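You operate a simulated robot arm through the tools that you are given. There is no shell and no other tool.

You run a simulated robot arm. Do the job below in one go: nothing can be reset, and whatever is moved stays where it is left.

TASK
Gauge the propeller's pitch and slip the sleeve with that number over its hub.
Fine: leave it on the gauge, lever up, gauge off.

Only the result counts: the job must be done as asked and must still hold three seconds after the hand-in. Knocking over, shifting, dropping, spilling or breaking anything else fails it.

THE ROBOT
A 6-joint arm with a two-finger gripper, fixed in place. Base frame: the origin is at the foot of the arm, x ahead of it, y to its left, z up. Lengths are in mm, angles in rad, forces in N, time in s.
With the tool pointing down near the work surface it reaches from about 320 to 660 mm from the base axis. Its first joint turns from -2.897 to 2.897 rad. Payload 3.18 kg.
The tool frame sits at the grasp point between the pads (the TCP): z along the fingers, y along the line on which they close. The tips reach 30 mm beyond it. The gripper opens to 144 mm. The gripper's body begins 103 mm behind the TCP.
Orientation is that of the tool frame in the base frame, as a unit quaternion [w, x, y, z]. With the fingers straight down and closing along the base's y, the tool's x points along the base's -x, its y along +y and its z along -z.

THE INTERFACE
- The arm moves only by the tool play_rows. Its argument "steps" is one flat list of numbers, 7 for each row, row after row: the shift along the tool's x, y, z in units of 200 mm (1.0 is 200 mm), then the turn, a rotation vector about the tool's x, y, z in units of 90 degrees (1.0 is 90 degrees), then the finger opening in mm, from 0 to 144. In form: [dx, dy, dz, wx, wy, wz, gripper, dx, dy, dz, wx, wy, wz, gripper, ...]. A call has 1 to 20 rows; each row is the pose to reach, as a shift and turn from the pose commanded when the call began, along the tool's axes at that moment. A call with a number of a shift or a turn outside -1 to 1 is refused whole. Rows are played at 5 a second. More than 50 mm and 0.15 rad between two rows, or a gripper value outside its range, and nothing of the call is played. Where a pose cannot be reached the arm comes as near as it can. A force on the tool above 40 N (or 10 N above the force at the start of the call, whichever is more), or a blocked arm, ends the call early, and 0.2 s more pass. Each finger halts on what it meets, pressing with about 42 N; the grip force reading is that of the motor and also rises with nothing between the fingers. The clock runs only during rows and for 0.2 s after the last one: add rows that repeat a pose to give the fingers time. The reply holds the time, the measured pose of the TCP, the force on the tool along the base axes, the opening and the grip force, in the units named above and with some noise, with the torque about the TCP (base axes, N m) and any sound that the robot's microphone picked up.
- Cameras (640 x 400 px; columns grow to the right, rows downward): "scene" is fixed at [51, 498.3, 1482.3]; the picture's right is [0.15, -0.99, 0.00], its down [-0.86, -0.13, -0.49] and it looks along [0.49, 0.07, -0.87] (base axes); focal length 321 px, centre (320, 200). "wrist" rides on the gripper at [76, 16, -143] in the tool frame; the picture's right is [-0.21, 0.98, 0.00], its down [-0.84, -0.18, -0.51] and it looks along [-0.50, -0.11, 0.86] (tool axes); focal length 218 px, centre (320, 200). There is no depth. A picture from a camera that has moved, and an enlarged one, comes with that camera's place and axes in the base frame and with its lens.
- snapshot(camera): a new picture of that camera. It takes no simulated time.
- zoom(camera, box): a new picture of the part [left, top, right, bottom] of that camera's present view, enlarged. It takes no simulated time.
- close_job(): hands the job in; it is judged then, once.

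Nothing tells you positions but the pictures and the camera data. Unless the task says otherwise, let go and move clear before handing in.

The tools are called after ">>>" as name(argument=value, ...) on one line, values as JSON. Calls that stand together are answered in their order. play_rows: Moves the arm, as the interface text tells. Its arguments: {"type":"object","properties":{"steps":{"type":"array","items":{"type":"number"}}},"required":["steps"]} The other tools are called the same way: snapshot (camera) takes a picture; zoom (camera, box) takes an enlarged picture of a part of a camera's view; close_job () hands the job in.

At the start:

```text
t: 0.0
position: [288.6, 213.1, 1014.7]
ee_rot: [0.0, -0.002, 1.0, 0.0]
wrist_force: [-0.3, 0.1, -0.2]
ft_torque: [-0.03, -0.02, -0.04]
grip_width: 144.0
finger_force: 0.1
```

scene: 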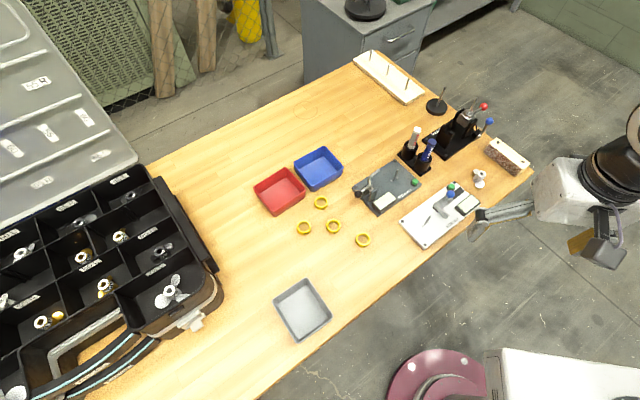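
wrist: 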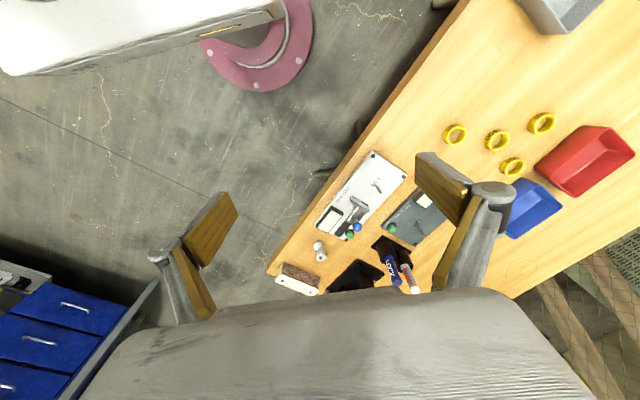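

The bench holds four yellow sleeves, two gauge-like devices (a white plate and a dark plate), and a small propeller near the right edge. I'll zoom in on each before moving.

>>> zoom(camera="scene", box=[390, 130, 550, 260])

>>> zoom(camera="scene", box=[280, 150, 440, 260])

>>> zoom(camera="scene", box=[340, 40, 540, 190])

>>> zoom(camera="wrist", box=[260, 100, 560, 300])

>>> zoom(camera="scene", box=[0, 160, 240, 350])

```text
3.08 times, centred on (470, 195) of scene
camera zoom: at [51.0, 498.3, 1482.3], right [0.15, -0.99, 0.0], down [-0.86, -0.13, -0.49], along [0.49, 0.07, -0.87], focal length 988 px, centre (-142, 215)
```

zoom: 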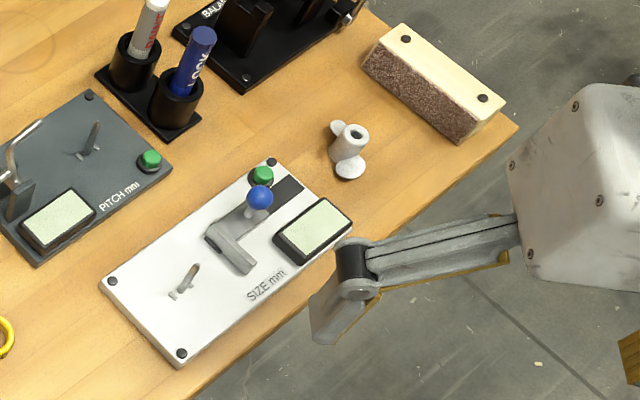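

```text
3.64 times, centred on (360, 205) of scene
camera zoom: at [51.0, 498.3, 1482.3], right [0.15, -0.99, 0.0], down [-0.86, -0.13, -0.49], along [0.49, 0.07, -0.87], focal length 1167 px, centre (174, 182)
```

zoom: 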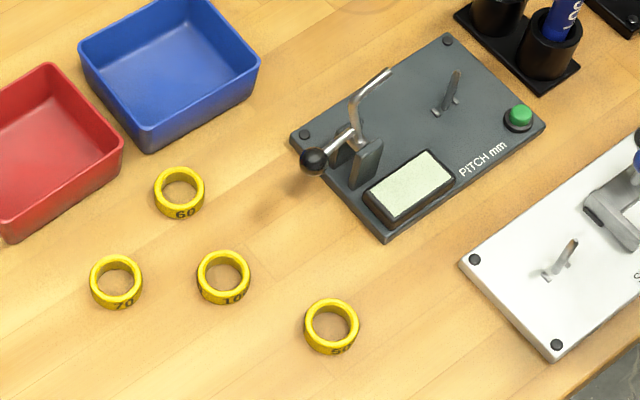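

```text
2.67 times, centred on (440, 115) of scene
camera zoom: at [51.0, 498.3, 1482.3], right [0.15, -0.99, 0.0], down [-0.86, -0.13, -0.49], along [0.49, 0.07, -0.87], focal length 856 px, centre (0, 427)
```

zoom: 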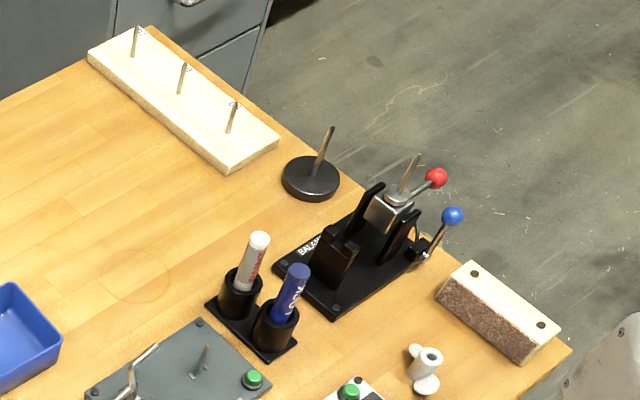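

```text
2.00 times, centred on (410, 200) of wrist
camera zoom: at [212.5, 228.1, 1157.1], right [0.21, 0.98, 0.0], down [0.84, -0.18, 0.51], along [0.5, -0.1, -0.86], focal length 436 px, centre (140, 200)
```

zoom: 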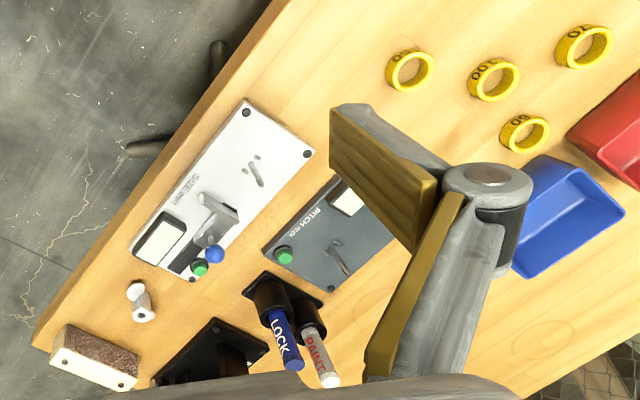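

```text
2.11 times, centred on (120, 255) of scene
camera zoom: at [51.0, 498.3, 1482.3], right [0.15, -0.99, 0.0], down [-0.86, -0.13, -0.49], along [0.49, 0.07, -0.87], focal length 676 px, centre (741, 84)
```

zoom: 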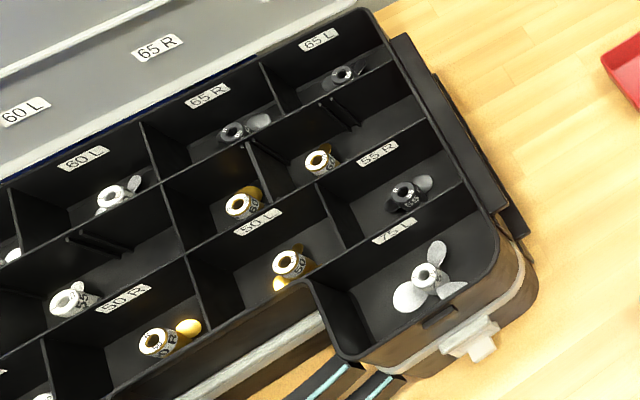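

The propeller is the small white one at about (588, 145). The dark plate marked "PITCH mm" is the pitch gauge, with a pin, lever and green button, and there are four sleeves numbered along the lines of 50, 60, 70 and 100. I'll move the wrist camera over the propeller for a closer look and to fix heights.

>>> play_rows(steps=[-0.16, -0.05, 0.07, 0, 0, 0, 144, -0.33, -0.1, 0.14, 0, 0, 0, 144, -0.5, -0.155, 0.21, 0, 0, 0, 144, -0.66, -0.21, 0.28, 0, 0, 0, 144, -0.83, -0.26, 0.35, 0, 0, 0, 144, -1.0, -0.315, 0.425, 0, 0, 0, 144, -1.0, -0.315, 0.425, 0, 0, 0, 144])

>>> snapshot(camera="wrist")

>>> snapshot(camera="scene")

```text
t: 1.6
position: [488.0, 151.3, 929.7]
ee_rot: [0.0, -0.002, 1.0, 0.0]
wrist_force: [0.9, 0.5, -0.3]
ft_torque: [0.01, 0.0, 0.02]
grip_width: 144.0
finger_force: 0.0
```

```text
taken
camera wrist: at [412.1, 165.9, 1071.6], right [0.21, 0.98, 0.0], down [0.84, -0.18, 0.51], along [0.5, -0.1, -0.86], focal length 218 px, centre (320, 200)
```

wrist: 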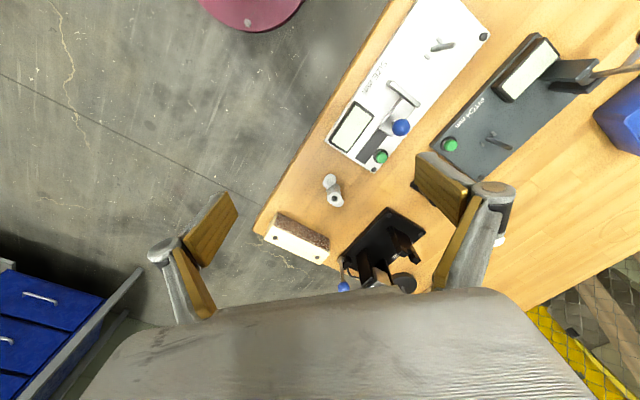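

```text
taken
```

scene: 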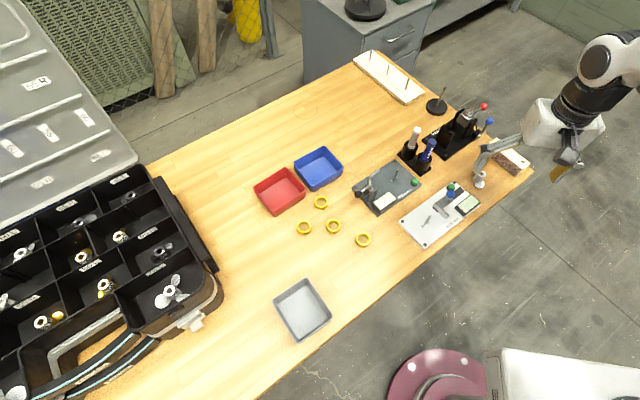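

The propeller's hub top is at roughly (576, 153, 785). I'll zoom in to see which way it stands and how the blades sit.

>>> zoom(camera="wrist", box=[290, 155, 386, 225])

>>> zoom(camera="wrist", box=[420, 20, 620, 180])

>>> zoom(camera="scene", box=[455, 155, 505, 200])

>>> zoom(camera="scene", box=[345, 150, 425, 220])

```text
5.71 times, centred on (338, 190) of wrist
camera zoom: at [412.1, 165.9, 1071.6], right [0.21, 0.98, 0.0], down [0.84, -0.18, 0.51], along [0.5, -0.1, -0.86], focal length 1247 px, centre (217, 257)
```

zoom: 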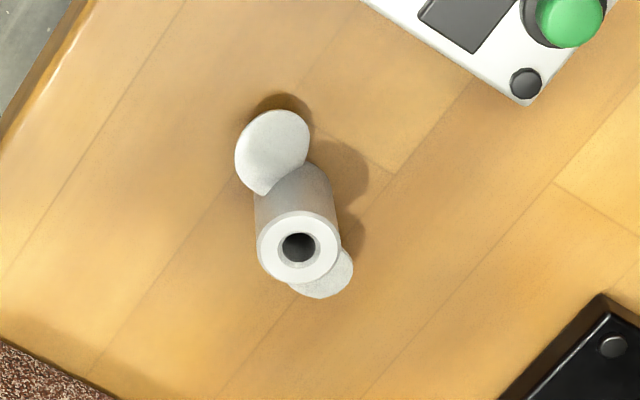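

```text
2.50 times, centred on (520, 100) of wrist
camera zoom: at [412.1, 165.9, 1071.6], right [0.21, 0.98, 0.0], down [0.84, -0.18, 0.51], along [0.5, -0.1, -0.86], focal length 546 px, centre (-180, 450)
```

zoom: 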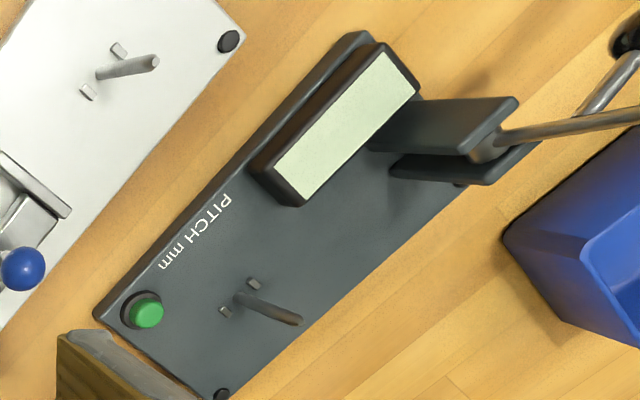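

```text
8.89 times, centred on (480, 178) of scene
camera zoom: at [51.0, 498.3, 1482.3], right [0.15, -0.99, 0.0], down [-0.86, -0.13, -0.49], along [0.49, 0.07, -0.87], focal length 2853 px, centre (-1102, 400)
```

zoom: 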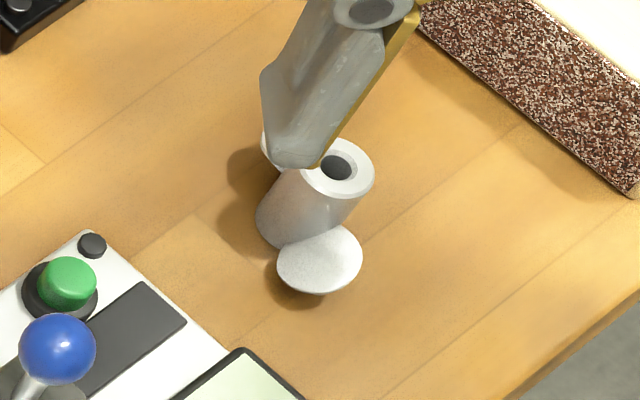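

```text
5.71 times, centred on (385, 185) of scene
camera zoom: at [51.0, 498.3, 1482.3], right [0.15, -0.99, 0.0], down [-0.86, -0.13, -0.49], along [0.49, 0.07, -0.87], focal length 1834 px, centre (-51, 286)
```

zoom: 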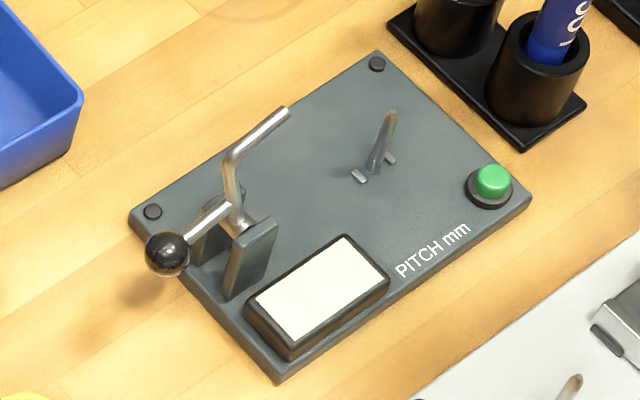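

The propeller's hub is vertical with its bore up, and the two blades sit low on opposite sides. The gauge pin base is at about (536, 370, 782) and has two small studs beside it, so hub orientation may matter. I'll move the camera over the gauge to look.

>>> play_rows(steps=[0.02, 0.2, 0, 0, 0, 0, 144, 0.05, 0.4, 0, 0, 0, 0, 144, 0.08, 0.6, 0, 0, 0, 0, 144, 0.11, 0.8, 0, 0, 0, 0, 144, 0.15, 1.0, 0, 0, 0, 0, 144, 0.15, 1.0, 0, 0, 0, 0, 144])

>>> snapshot(camera="wrist")

>>> zoom(camera="wrist", box=[280, 150, 400, 230])

```text
t: 3.0
position: [456.5, 350.8, 929.1]
ee_rot: [0.002, -0.001, 1.0, 0.002]
wrist_force: [0.4, 0.3, -1.1]
ft_torque: [-0.01, -0.01, -0.02]
grip_width: 144.0
finger_force: 0.1
```

```text
taken
camera wrist: at [379.4, 364.9, 1071.4], right [0.21, 0.98, 0.01], down [0.84, -0.18, 0.51], along [0.5, -0.1, -0.86], focal length 218 px, centre (320, 200)
```

wrist: 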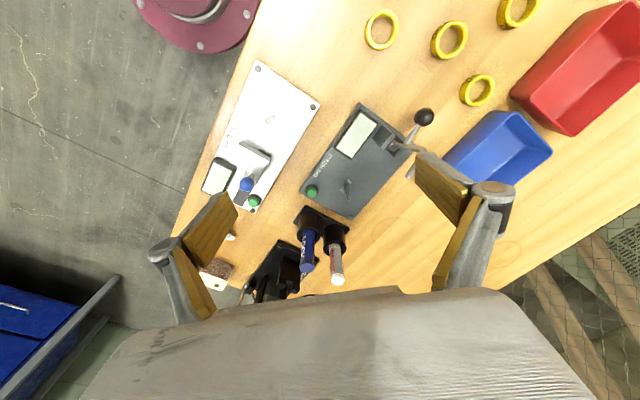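

```text
5.00 times, centred on (340, 190) of wrist
camera zoom: at [379.4, 364.9, 1071.4], right [0.21, 0.98, 0.01], down [0.84, -0.18, 0.51], along [0.5, -0.1, -0.86], focal length 1091 px, centre (220, 250)
```

zoom: 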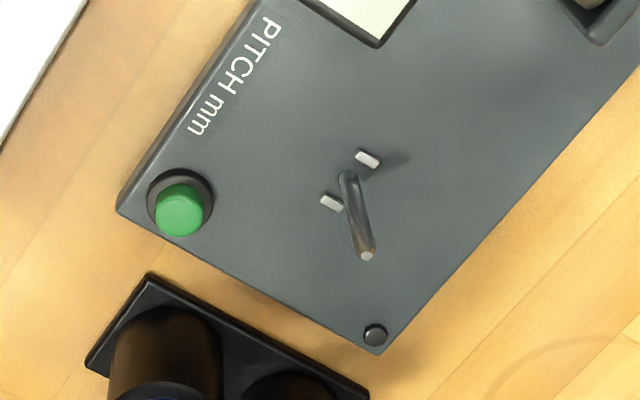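

The gauge plate is turned 45° with the pin at about (530, 372). Two small keys flank the pin along the plate's long axis, which suggests a slot in the hub's underside. I'll look closer at the lever, the sleeves and the display.

>>> zoom(camera="wrist", box=[330, 90, 450, 170])

>>> zoom(camera="wrist", box=[340, 0, 560, 120])

>>> zoom(camera="scene", box=[295, 190, 375, 250])

>>> zoom(camera="scene", box=[465, 160, 500, 195])

```text
5.00 times, centred on (390, 130) of wrist
camera zoom: at [379.4, 364.9, 1071.4], right [0.21, 0.98, 0.01], down [0.84, -0.18, 0.51], along [0.5, -0.1, -0.86], focal length 1091 px, centre (-30, 550)
```

zoom: 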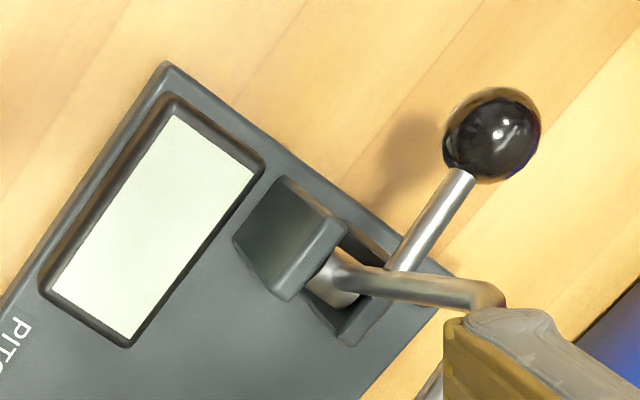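

```text
2.91 times, centred on (450, 60) of wrist
camera zoom: at [379.4, 364.9, 1071.4], right [0.21, 0.98, 0.01], down [0.84, -0.18, 0.51], along [0.5, -0.1, -0.86], focal length 635 px, centre (-58, 607)
```

zoom: 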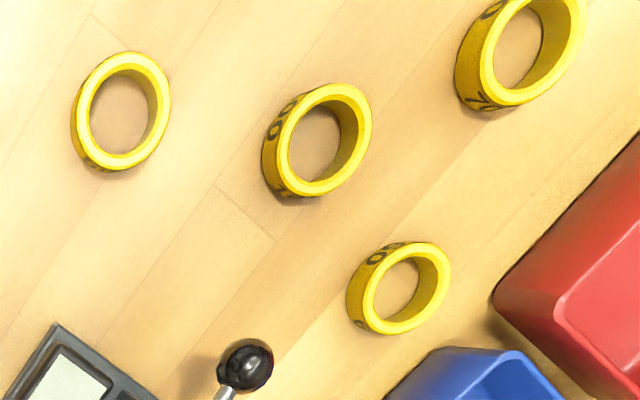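

```text
6.67 times, centred on (335, 220) of scene
camera zoom: at [51.0, 498.3, 1482.3], right [0.15, -0.99, 0.0], down [-0.86, -0.13, -0.49], along [0.49, 0.07, -0.87], focal length 2140 px, centre (220, 67)
```

zoom: 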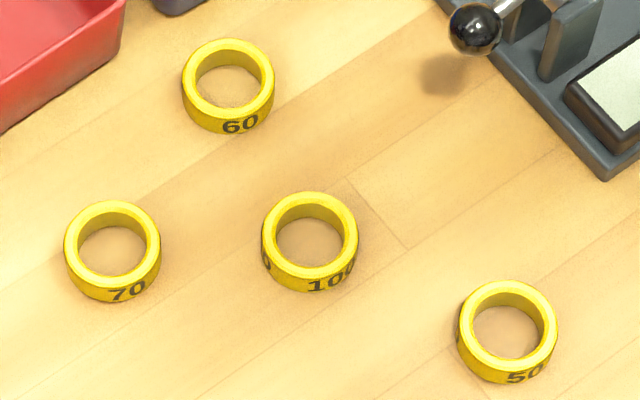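

```text
11.43 times, centred on (482, 178) of scene
camera zoom: at [51.0, 498.3, 1482.3], right [0.15, -0.99, 0.0], down [-0.86, -0.13, -0.49], along [0.49, 0.07, -0.87], focal length 3668 px, centre (-1537, 457)
```

zoom: 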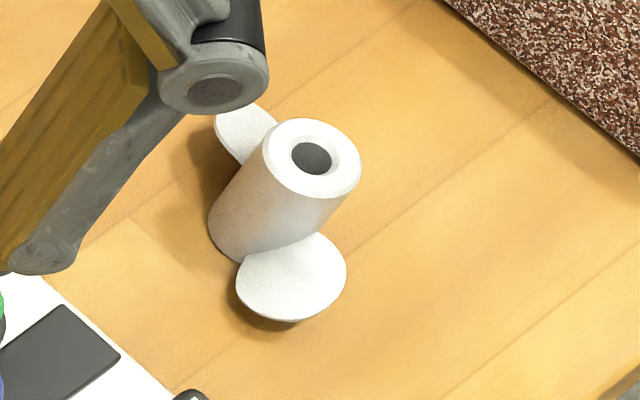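

The sleeves read 60, 70, 100 and 50. The gauge lever pivots between two cheeks with its foot arm raised and its ball handle low on the outer side. Next I'll move above the propeller, aligning the fingers across its blade axis, and look again.

>>> play_rows(steps=[-0.1, -0.165, 0.0, 0, 0, -0.02, 100, -0.2, -0.33, 0.04, 0, 0, -0.04, 80, -0.3, -0.49, 0.08, 0, 0, -0.06, 70, -0.4, -0.65, 0.12, 0, 0, -0.08, 70, -0.5, -0.82, 0.18, 0, 0, -0.1, 70, -0.5825, -0.98, 0.245, 0, 0, -0.1, 70, -0.5825, -0.98, 0.245, 0, 0, -0.1, 70])

>>> snapshot(camera="wrist")

>>> zoom(camera="wrist", box=[270, 110, 390, 200])

>>> zoom(camera="scene", box=[440, 130, 520, 200])

```text
t: 4.6
position: [576.6, 153.6, 880.1]
ee_rot: [0.001, -0.08, 0.997, 0.0]
wrist_force: [0.3, 0.2, 0.0]
ft_torque: [0.03, -0.01, -0.05]
grip_width: 69.8
finger_force: 0.1
```

```text
taken
camera wrist: at [497.3, 157.4, 1023.2], right [0.05, 1.0, 0.0], down [0.86, -0.04, 0.51], along [0.51, -0.03, -0.86], focal length 218 px, centre (320, 200)
```

wrist: 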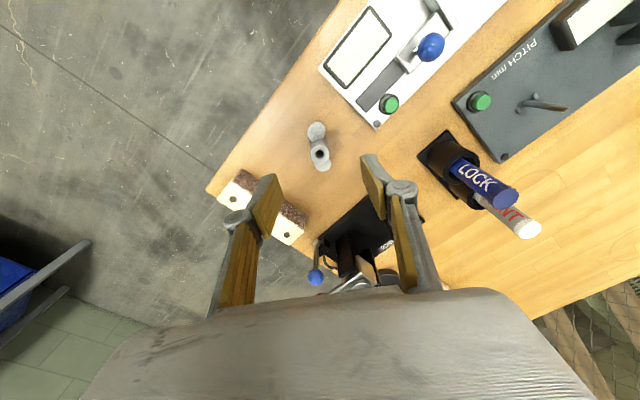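

```text
4.44 times, centred on (330, 155) of wrist
camera zoom: at [497.3, 157.4, 1023.2], right [0.05, 1.0, 0.0], down [0.86, -0.04, 0.51], along [0.51, -0.03, -0.86], focal length 970 px, centre (276, 400)
```

zoom: 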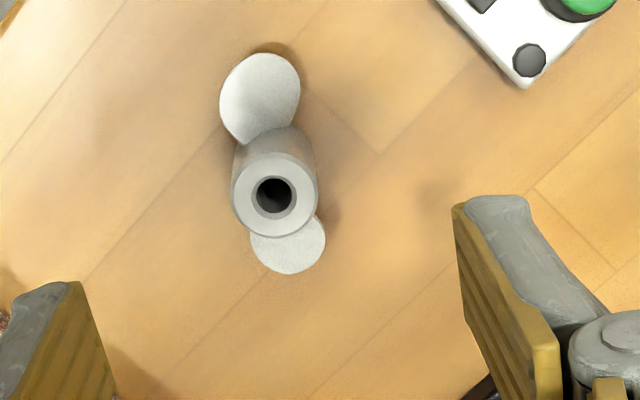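

```text
5.71 times, centred on (480, 165) of scene
camera zoom: at [51.0, 498.3, 1482.3], right [0.15, -0.99, 0.0], down [-0.86, -0.13, -0.49], along [0.49, 0.07, -0.87], focal length 1834 px, centre (-594, 400)
```

zoom: 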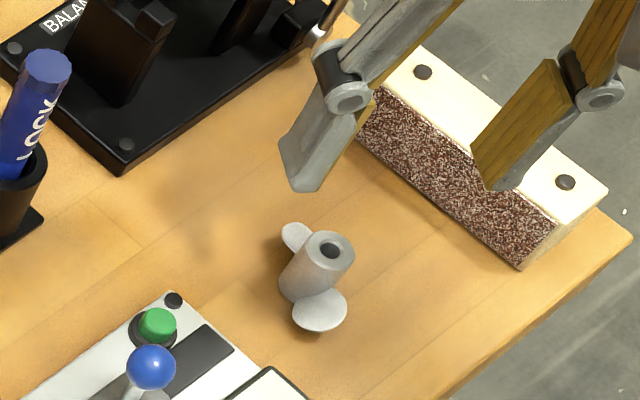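

The fingers are at 99°, aligned above the hub, which I put at (574.6, 153) with its top near z=795 and the table near z=760. I'll go down to z≈806 so only the upper part of the hub is between the pads.

>>> play_rows(steps=[0, 0, 0.12, 0, 0, 0, 56, 0, 0, 0.24, 0, 0, 0, 56, 0, 0, 0.31, 0, 0, 0, 56, 0, 0, 0.37, 0, 0, 0, 56, 0, 0, 0.37, 0, 0, 0, 56])

>>> zoom(camera="wrist", box=[240, 120, 400, 230])

>>> zoom(camera="scene", box=[440, 140, 510, 200])

```text
t: 5.8
position: [575.6, 153.6, 806.5]
ee_rot: [-0.001, -0.08, 0.997, 0.0]
wrist_force: [0.3, 0.0, 0.2]
ft_torque: [-0.02, -0.01, 0.02]
grip_width: 56.1
finger_force: 0.0
```

```text
3.64 times, centred on (320, 175) of wrist
camera zoom: at [497.2, 157.2, 948.7], right [0.05, 1.0, 0.0], down [0.86, -0.05, 0.51], along [0.51, -0.03, -0.86], focal length 794 px, centre (320, 291)
```

zoom: 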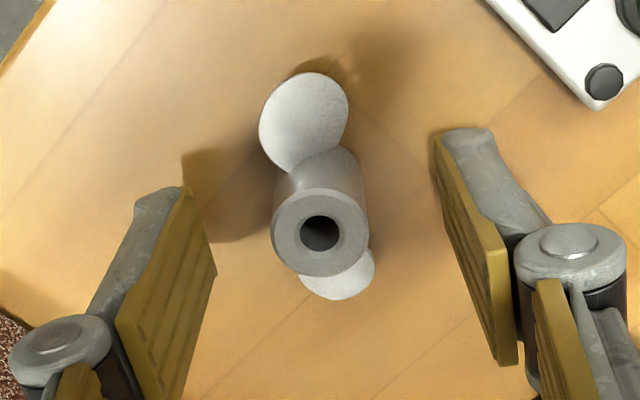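

```text
6.67 times, centred on (475, 170) of scene
camera zoom: at [51.0, 498.3, 1482.3], right [0.15, -0.99, 0.0], down [-0.86, -0.13, -0.49], along [0.49, 0.07, -0.87], focal length 2140 px, centre (-713, 400)
```

zoom: 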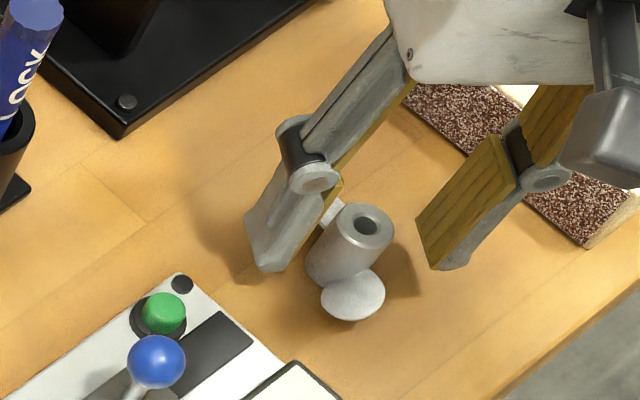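

The hub sits between the pads, clear of the blades. I'll close on it now.

>>> play_rows(steps=[0, 0, 0, 0, 0, 0, 30, 0, 0, 0, 0, 0, 0, 16, 0, 0, 0, 0, 0, 0, 16, 0, 0, 0, 0, 0, 0, 16])

>>> zoom(camera="wrist", box=[240, 120, 400, 230])

>>> zoom(camera="scene", box=[440, 140, 510, 200])

```text
t: 6.8
position: [574.8, 154.5, 806.5]
ee_rot: [0.0, -0.079, 0.997, 0.0]
wrist_force: [-0.3, 0.2, -1.3]
ft_torque: [-0.01, -0.04, 0.0]
grip_width: 22.6
finger_force: 41.8
```

```text
3.64 times, centred on (320, 175) of wrist
camera zoom: at [497.2, 157.3, 948.9], right [0.05, 1.0, 0.0], down [0.86, -0.05, 0.51], along [0.51, -0.03, -0.86], focal length 794 px, centre (320, 291)
```

zoom: 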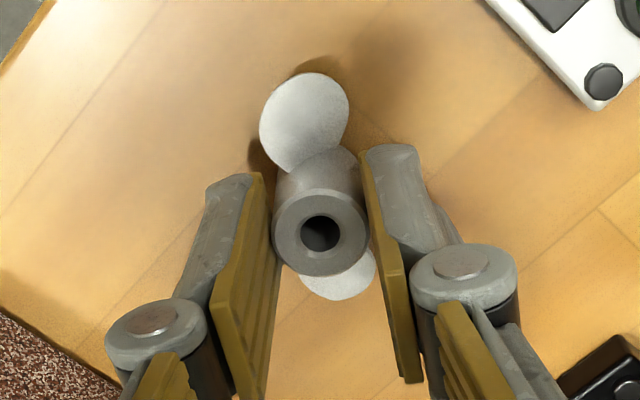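

```text
6.67 times, centred on (475, 170) of scene
camera zoom: at [51.0, 498.3, 1482.3], right [0.15, -0.99, 0.0], down [-0.86, -0.13, -0.49], along [0.49, 0.07, -0.87], focal length 2140 px, centre (-713, 400)
```

zoom: 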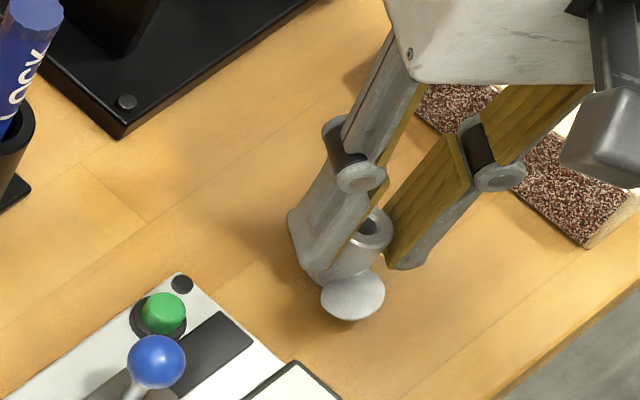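

The propeller is gripped, with the opening reading 22.6 mm. I'll lift it and carry it to a clear spot, then tilt it so the scene camera can see the underside of the hub.

>>> play_rows(steps=[0, 0, -0.05, 0, 0, 0, 16, 0, 0, -0.2, 0, 0, 0, 16, 0, 0, -0.4, 0, 0, 0, 16, 0.1, 0, -0.6, 0, 0, 0, 16, 0.3, 0.01, -0.7, 0, 0, 0, 16, 0.5, 0.016, -0.75, 0, 0, 0, 16, 0.727, 0.016, -0.75, 0, 0, 0, 16, 0.727, 0.016, -0.75, 0, 0, 0, 16])

>>> zoom(camera="wrist", box=[240, 120, 400, 230])

>>> zoom(camera="scene", box=[420, 140, 580, 260])

```text
t: 8.6
position: [430.2, 133.5, 957.0]
ee_rot: [0.0, -0.079, 0.997, 0.0]
wrist_force: [0.0, -0.6, 0.2]
ft_torque: [-0.02, 0.0, 0.01]
grip_width: 22.3
finger_force: 43.3
```

```text
3.64 times, centred on (320, 175) of wrist
camera zoom: at [351.7, 137.2, 1099.6], right [0.05, 1.0, 0.0], down [0.86, -0.05, 0.51], along [0.51, -0.03, -0.86], focal length 794 px, centre (320, 291)
```

zoom: 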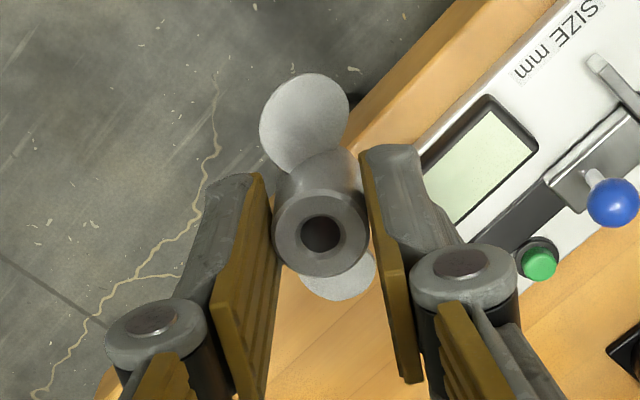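

```text
3.33 times, centred on (500, 200) of scene
camera zoom: at [51.0, 498.3, 1482.3], right [0.15, -0.99, 0.0], down [-0.86, -0.13, -0.49], along [0.49, 0.07, -0.87], focal length 1070 px, centre (-280, 200)
```

zoom: 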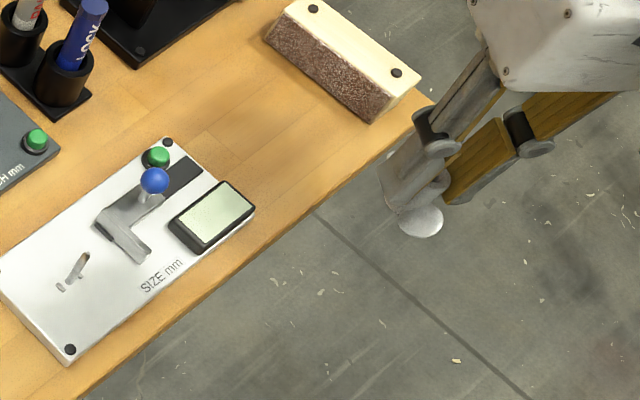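

The propeller is held firmly. I'll now tilt it about base x so the hub bottom swings toward +y, facing the scene camera.

>>> play_rows(steps=[0, 0, 0, -0.0877, -0.0142, 0, 16, 0, 0, 0, -0.1754, -0.0284, 0, 16, 0, 0, 0, -0.2631, -0.0426, 0, 16, 0, 0, 0, -0.3508, -0.0568, 0, 16, 0, 0, 0, -0.4385, -0.071, 0, 16, 0, 0, 0, -0.5262, -0.0852, 0, 16, 0, 0, 0, -0.6139, -0.0994, 0, 16, 0, 0, 0, -0.7016, -0.1136, 0, 16, 0, 0, 0, -0.7893, -0.1278, 0, 16, 0, 0, 0, -0.877, -0.142, 0, 16, 0, 0, 0, -0.877, -0.142, 0, 16])

>>> snapshot(camera="scene")

>>> zoom(camera="scene", box=[450, 180, 540, 240])

```text
t: 11.0
position: [436.4, 180.4, 922.2]
ee_rot: [0.058, -0.039, 0.899, 0.433]
wrist_force: [0.8, 0.4, -0.6]
ft_torque: [0.0, -0.02, 0.02]
grip_width: 22.1
finger_force: 42.3
out of reach, approached as far as the arm can: row 6, 7, 8, 9, 10, 11
```

```text
taken
```

scene: 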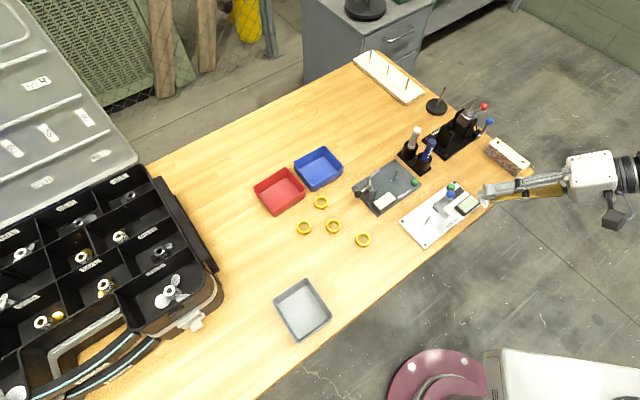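

```text
6.67 times, centred on (495, 210) of scene
camera zoom: at [51.0, 498.3, 1482.3], right [0.15, -0.99, 0.0], down [-0.86, -0.13, -0.49], along [0.49, 0.07, -0.87], focal length 2140 px, centre (-847, 133)
```

zoom: 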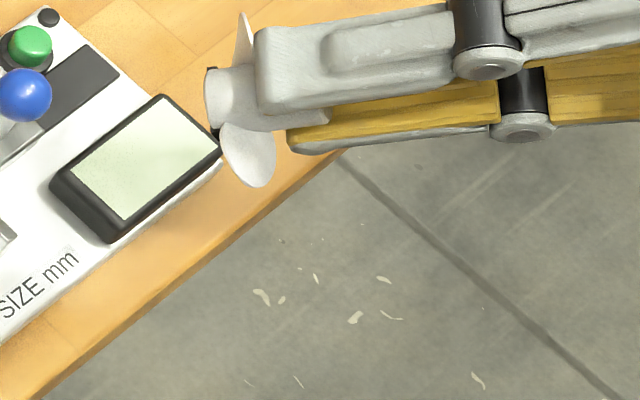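

The arm could only tilt about 51°, but the hub's end is now partly visible. I'll zoom further, since there look to be notches at its rim.

>>> zoom(camera="scene", box=[474, 180, 498, 210])

```text
13.33 times, centred on (486, 195) of scene
camera zoom: at [51.0, 498.3, 1482.3], right [0.15, -0.99, 0.0], down [-0.86, -0.13, -0.49], along [0.49, 0.07, -0.87], focal length 4279 px, centre (-1893, 267)
```

zoom: 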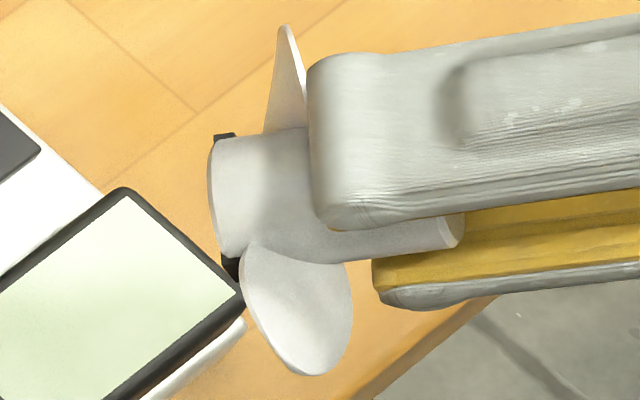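

Black slot marks show at the hub's lower rim in line with the blades, so the slot runs along the blade axis. The blades therefore have to lie along the gauge's key line, toward the lever. First I'll check what the commanded pose is before un-tilting.

>>> play_rows(steps=[0, 0, 0, 0, 0, 0, 16])

```text
t: 11.4
position: [436.3, 181.4, 922.0]
ee_rot: [0.059, -0.04, 0.898, 0.434]
wrist_force: [-0.5, 0.0, -1.2]
ft_torque: [0.0, -0.03, -0.02]
grip_width: 22.2
finger_force: 42.3
```

The command frame matches the reached pose, so I can rotate back from here. I'll return the tool to vertical while rising slightly.

>>> play_rows(steps=[-0.004, 0.022, -0.018, 0.0804, 0.0174, -0.0063, 16, -0.008, 0.044, -0.036, 0.1609, 0.0349, -0.0126, 16, -0.012, 0.066, -0.054, 0.2413, 0.0523, -0.0189, 16, -0.016, 0.089, -0.071, 0.3217, 0.0697, -0.0251, 16, -0.02, 0.111, -0.089, 0.4021, 0.0871, -0.0314, 16, -0.024, 0.133, -0.107, 0.4826, 0.1046, -0.0377, 16, -0.0276, 0.155, -0.124, 0.563, 0.122, -0.044, 16, -0.0276, 0.155, -0.124, 0.563, 0.122, -0.044, 16])

>>> zoom(camera="wrist", box=[240, 120, 400, 230])

```text
t: 13.2
position: [435.1, 181.2, 962.8]
ee_rot: [0.001, -0.08, 0.997, 0.0]
wrist_force: [-0.5, -0.2, 0.0]
ft_torque: [0.0, 0.0, -0.02]
grip_width: 22.4
finger_force: 42.0
```

```text
3.64 times, centred on (320, 175) of wrist
camera zoom: at [357.7, 184.2, 1104.5], right [0.05, 1.0, 0.0], down [0.86, -0.04, 0.51], along [0.51, -0.03, -0.86], focal length 794 px, centre (320, 291)
```

zoom: 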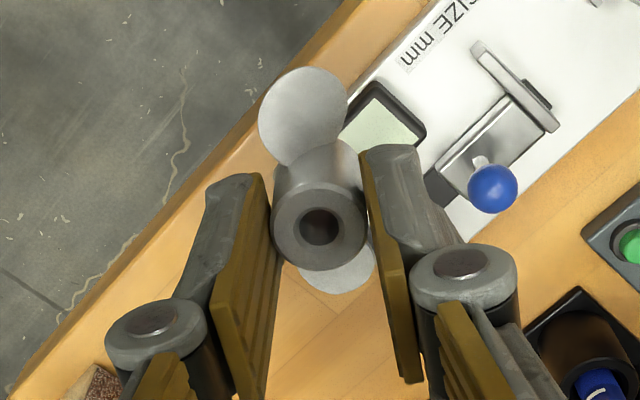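

The tool is vertical again and the propeller hasn't slipped noticeably. Next I'll yaw about 54° so the blades line up with the key line, and move near the gauge, offset to one side so I can see the pin and keys.

>>> play_rows(steps=[-0.04, 0.07, 0, 0, 0, 0.08, 16, -0.08, 0.15, 0, 0, 0, 0.16, 16, -0.13, 0.25, 0, 0, 0, 0.24, 16, -0.18, 0.35, 0.03, 0, 0, 0.32, 16, -0.23, 0.45, 0.07, 0, 0, 0.4, 16, -0.28, 0.55, 0.11, 0, 0, 0.48, 16, -0.33, 0.63, 0.14, 0, 0, 0.55, 16, -0.38, 0.693, 0.165, 0, 0, 0.602, 16, -0.38, 0.693, 0.165, 0, 0, 0.602, 16])

>>> snapshot(camera="wrist")

>>> zoom(camera="scene", box=[340, 140, 460, 220])

```text
t: 15.2
position: [484.9, 327.9, 922.8]
ee_rot: [0.003, 0.384, 0.924, 0.003]
wrist_force: [0.3, 0.4, -0.5]
ft_torque: [-0.03, -0.02, -0.02]
grip_width: 22.2
finger_force: 41.8
out of reach, approached as far as the arm can: row 7, 8, 9
```

```text
taken
camera wrist: at [441.0, 390.6, 1065.6], right [0.84, 0.54, 0.01], down [0.46, -0.73, 0.51], along [0.28, -0.42, -0.86], focal length 218 px, centre (320, 200)
```

wrist: 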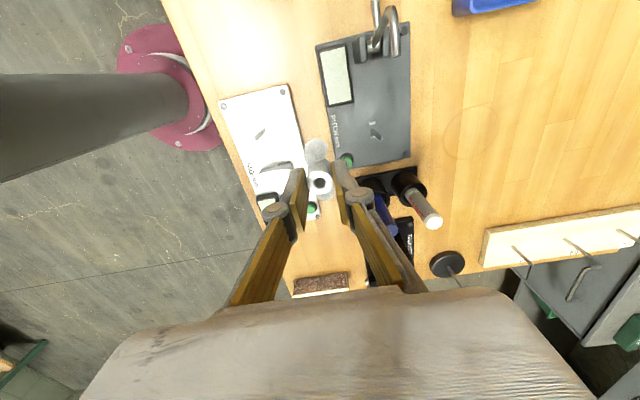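

```text
5.00 times, centred on (400, 180) of scene
camera zoom: at [51.0, 498.3, 1482.3], right [0.15, -0.99, 0.0], down [-0.86, -0.13, -0.49], along [0.49, 0.07, -0.87], focal length 1605 px, centre (-80, 300)
```

zoom: 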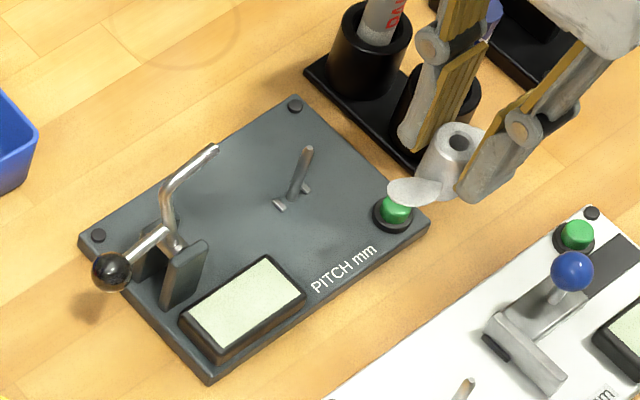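

I reached the wanted yaw but it's at a joint limit. The same blade line can be had with the tool turned 180° the other way, so I'll rotate back through the free range, in two stages.

>>> play_rows(steps=[0, 0, -0.01, 0, 0, -0.0905, 16, 0, 0, -0.02, 0, 0, -0.181, 16, 0, 0, -0.035, 0, 0, -0.2715, 16, 0, 0, -0.035, 0, 0, -0.362, 16, 0, 0, -0.035, 0, 0, -0.4525, 16, 0, 0, -0.035, 0, 0, -0.543, 16, 0, 0, -0.035, 0, 0, -0.6335, 16, 0, 0, -0.035, 0, 0, -0.724, 16, 0, 0, -0.035, 0, 0, -0.8145, 16, 0, 0, -0.035, 0, 0, -0.905, 16, 0, 0, -0.035, 0, 0, -0.9955, 16, 0, 0, -0.035, 0, 0, -0.9955, 16])

>>> play_rows(steps=[0, 0, 0, 0, 0, -0.0905, 16, 0, 0, 0, 0, 0, -0.181, 16, 0, 0, 0, 0, 0, -0.2715, 16, 0, 0, 0, 0, 0, -0.362, 16, 0, 0, 0, 0, 0, -0.4525, 16, 0, 0, 0, 0, 0, -0.543, 16, 0, 0, 0, 0, 0, -0.6335, 16, 0, 0, 0, 0, 0, -0.724, 16, 0, 0, 0, 0, 0, -0.8145, 16, 0, 0, 0, 0, 0, -0.905, 16, 0, 0, 0, 0, 0, -0.9955, 16, 0, 0, 0, 0, 0, -0.9955, 16])

>>> snapshot(camera="wrist")

>>> snapshot(camera="scene")

```text
t: 17.8
position: [480.7, 326.3, 925.6]
ee_rot: [0.003, -0.38, 0.925, 0.001]
wrist_force: [0.2, -0.3, -0.6]
ft_torque: [0.0, -0.01, 0.01]
grip_width: 22.3
finger_force: 41.9
out of reach, approached as far as the arm can: row 3, 4, 5, 6, 7, 8, 9, 10, 11, 12
```

```text
t: 20.4
position: [481.2, 324.3, 925.4]
ee_rot: [-0.003, 0.922, -0.388, 0.001]
wrist_force: [-0.3, 0.0, -0.2]
ft_torque: [-0.02, 0.0, 0.01]
grip_width: 22.3
finger_force: 42.0
```

```text
taken
camera wrist: at [521.9, 256.5, 1068.1], right [-0.85, -0.53, -0.01], down [-0.46, 0.73, 0.51], along [-0.27, 0.43, -0.86], focal length 218 px, centre (320, 200)
```

wrist: 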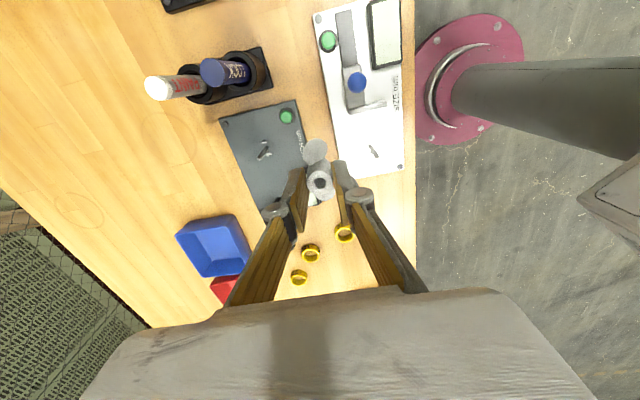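

```text
taken
```

scene: 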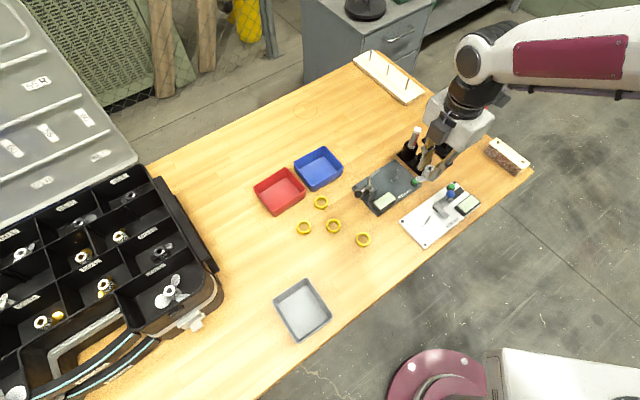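

What limits the arm is reach: with the tool vertical it can't get above the pin, which is about 648 mm out. I'll set the propeller down on a free patch near (372, 378), then regrip with the fingers closing along the blades so the tool can lean outward while the hub stays upright. First I'll move there and check the space.

>>> play_rows(steps=[-0.14, 0.05, 0, 0, 0, 0, 16, -0.28, 0.1, 0, 0, 0, 0, 16, -0.42, 0.15, 0, 0, 0, 0, 16, -0.574, 0.201, 0, 0, 0, 0, 16, -0.574, 0.201, 0, 0, 0, 0, 16])

>>> snapshot(camera="wrist")

>>> zoom(camera="scene", box=[290, 150, 450, 260])

```text
t: 21.6
position: [371.1, 379.1, 925.9]
ee_rot: [0.0, 0.921, -0.389, 0.002]
wrist_force: [-0.3, -0.6, -0.3]
ft_torque: [-0.02, 0.0, 0.04]
grip_width: 22.4
finger_force: 41.8
```

```text
taken
camera wrist: at [412.7, 311.5, 1068.5], right [-0.85, -0.53, 0.0], down [-0.46, 0.73, 0.51], along [-0.27, 0.43, -0.86], focal length 218 px, centre (320, 200)
```

wrist: 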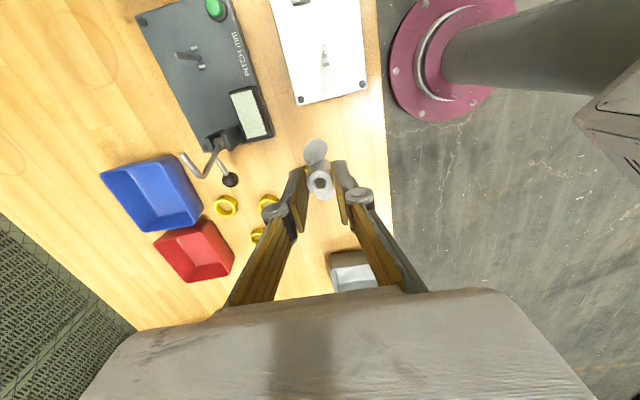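

```text
3.64 times, centred on (370, 205) of scene
camera zoom: at [51.0, 498.3, 1482.3], right [0.15, -0.99, 0.0], down [-0.86, -0.13, -0.49], along [0.49, 0.07, -0.87], focal length 1167 px, centre (138, 182)
```

zoom: 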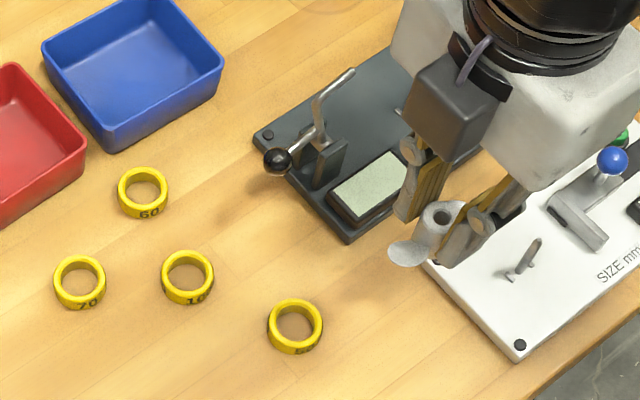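

The patch under the propeller is clear: about 50 mm to the size plate, and about 60 mm to both the gauge and the 50 sleeve. I'll lower it to just above the table.

>>> play_rows(steps=[0, 0, 0.15, 0, 0, 0, 16, 0, 0, 0.3, 0, 0, 0, 16, 0, 0, 0.42, 0, 0, 0, 16, 0, 0, 0.52, 0, 0, 0, 16, 0, 0, 0.57, 0, 0, 0, 16, 0, 0, 0.582, 0, 0, 0, 16, 0, 0, 0.588, 0, 0, 0, 16])

>>> zoom(camera="wrist", box=[240, 120, 400, 230])

>>> zoom(camera="scene", box=[340, 180, 440, 260])

```text
t: 23.2
position: [371.8, 379.4, 808.0]
ee_rot: [0.0, 0.921, -0.389, 0.001]
wrist_force: [0.0, 0.3, -0.1]
ft_torque: [-0.05, -0.02, 0.0]
grip_width: 22.2
finger_force: 41.9
```

```text
3.64 times, centred on (320, 175) of wrist
camera zoom: at [413.5, 311.6, 950.7], right [-0.85, -0.53, 0.0], down [-0.46, 0.73, 0.51], along [-0.27, 0.43, -0.86], focal length 794 px, centre (320, 291)
```

zoom: 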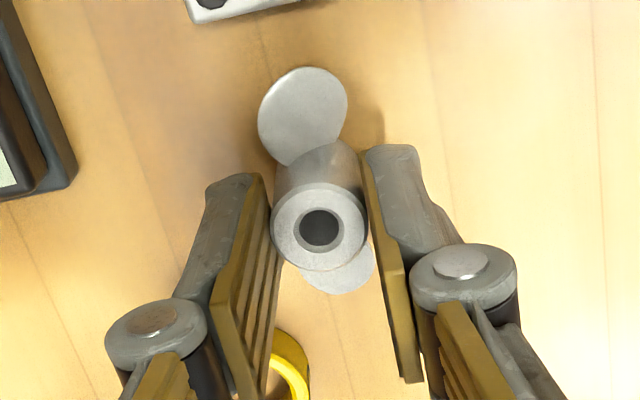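

```text
5.00 times, centred on (390, 220) of scene
camera zoom: at [51.0, 498.3, 1482.3], right [0.15, -0.99, 0.0], down [-0.86, -0.13, -0.49], along [0.49, 0.07, -0.87], focal length 1605 px, centre (-30, 100)
```

zoom: 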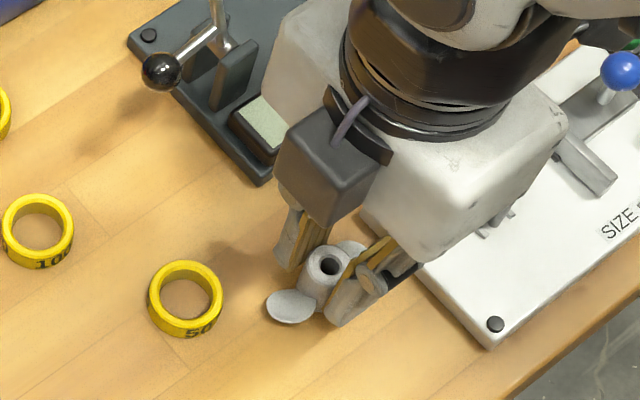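

The propeller is a millimetre or two above the table. I'll lower it in small steps until it touches.

>>> play_rows(steps=[0, 0, 0.004, 0, 0, 0, 16, 0, 0, 0.008, 0, 0, 0, 16])

```text
t: 23.8
position: [371.6, 379.3, 805.3]
ee_rot: [-0.001, 0.921, -0.389, 0.002]
wrist_force: [-0.1, -0.3, 2.3]
ft_torque: [-0.06, 0.04, -0.05]
grip_width: 22.1
finger_force: 42.1
```

It has made contact. I'll open the fingers just enough to clear the hub and then rise.

>>> play_rows(steps=[0, 0, 0, 0, 0, 0, 26, 0, 0, 0, 0, 0, 0, 36, 0, 0, 0, 0, 0, 0, 36, 0, 0, -0.1, 0, 0, 0, 36, 0, 0, -0.3, 0, 0, 0, 36, 0, 0, -0.5, 0, 0, 0, 40, 0, 0, -0.7, 0, 0, 0, 60])

>>> snapshot(camera="wrist")

>>> zoom(camera="scene", box=[340, 180, 440, 260])

```text
t: 25.4
position: [373.7, 377.7, 946.7]
ee_rot: [0.0, 0.921, -0.389, 0.001]
wrist_force: [-1.3, 0.0, 0.1]
ft_torque: [-0.04, 0.0, -0.02]
grip_width: 60.0
finger_force: 0.1
```

```text
taken
camera wrist: at [413.6, 311.6, 1089.4], right [-0.85, -0.53, 0.0], down [-0.46, 0.73, 0.51], along [-0.27, 0.43, -0.86], focal length 218 px, centre (320, 200)
```

wrist: 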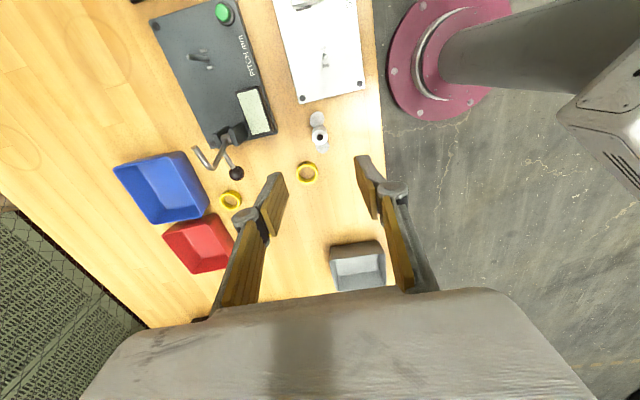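

```text
5.00 times, centred on (390, 220) of scene
camera zoom: at [51.0, 498.3, 1482.3], right [0.15, -0.99, 0.0], down [-0.86, -0.13, -0.49], along [0.49, 0.07, -0.87], focal length 1605 px, centre (-30, 100)
```

zoom: 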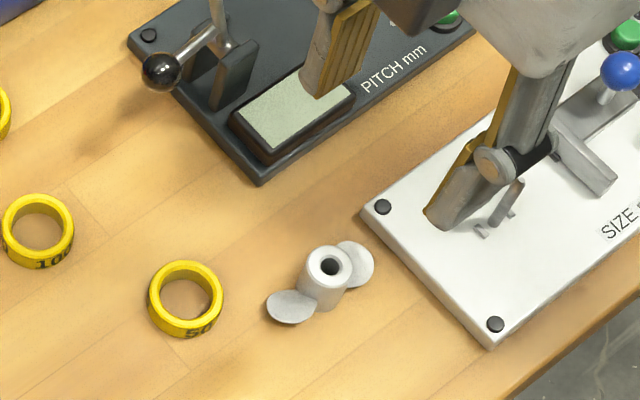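

The propeller stands upright at the new spot. From this viewpoint I'll zoom in on the gauge, lever and propeller for accurate geometry.

>>> zoom(camera="wrist", box=[170, 25, 250, 85])

>>> zoom(camera="wrist", box=[180, 85, 290, 185])

>>> zoom(camera="wrist", box=[280, 95, 360, 155])

>>> zoom(camera="scene", box=[345, 150, 425, 220])

```text
6.67 times, centred on (210, 55) of wrist
camera zoom: at [413.6, 311.6, 1089.4], right [-0.85, -0.53, 0.0], down [-0.46, 0.73, 0.51], along [-0.27, 0.43, -0.86], focal length 1455 px, centre (1053, 1167)
```

zoom: 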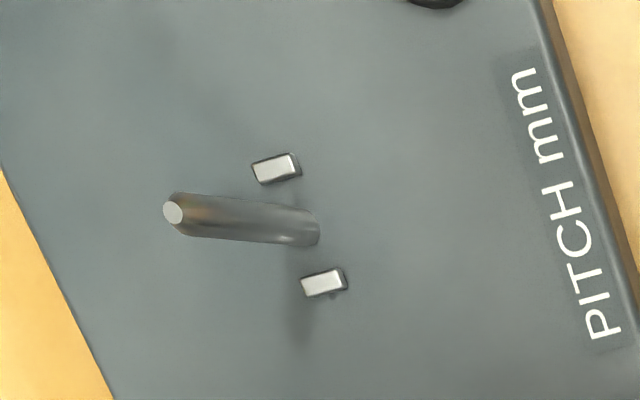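

```text
4.00 times, centred on (235, 135) of wrist
camera zoom: at [413.6, 311.6, 1089.4], right [-0.85, -0.53, 0.0], down [-0.46, 0.73, 0.51], along [-0.27, 0.43, -0.86], focal length 873 px, centre (660, 460)
```

zoom: 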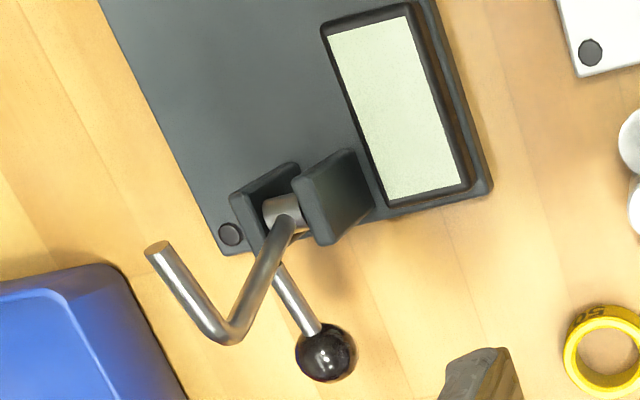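

```text
6.67 times, centred on (320, 125) of wrist
camera zoom: at [413.6, 311.6, 1089.4], right [-0.85, -0.53, 0.0], down [-0.46, 0.73, 0.51], along [-0.27, 0.43, -0.86], focal length 1455 px, centre (320, 700)
```

zoom: 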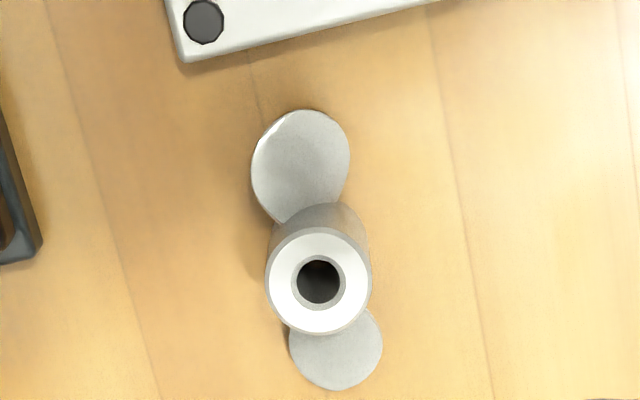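

```text
5.71 times, centred on (385, 185) of scene
camera zoom: at [51.0, 498.3, 1482.3], right [0.15, -0.99, 0.0], down [-0.86, -0.13, -0.49], along [0.49, 0.07, -0.87], focal length 1834 px, centre (-51, 286)
```

zoom: 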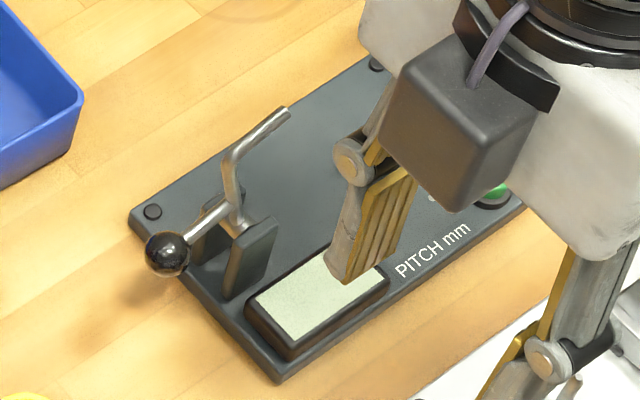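

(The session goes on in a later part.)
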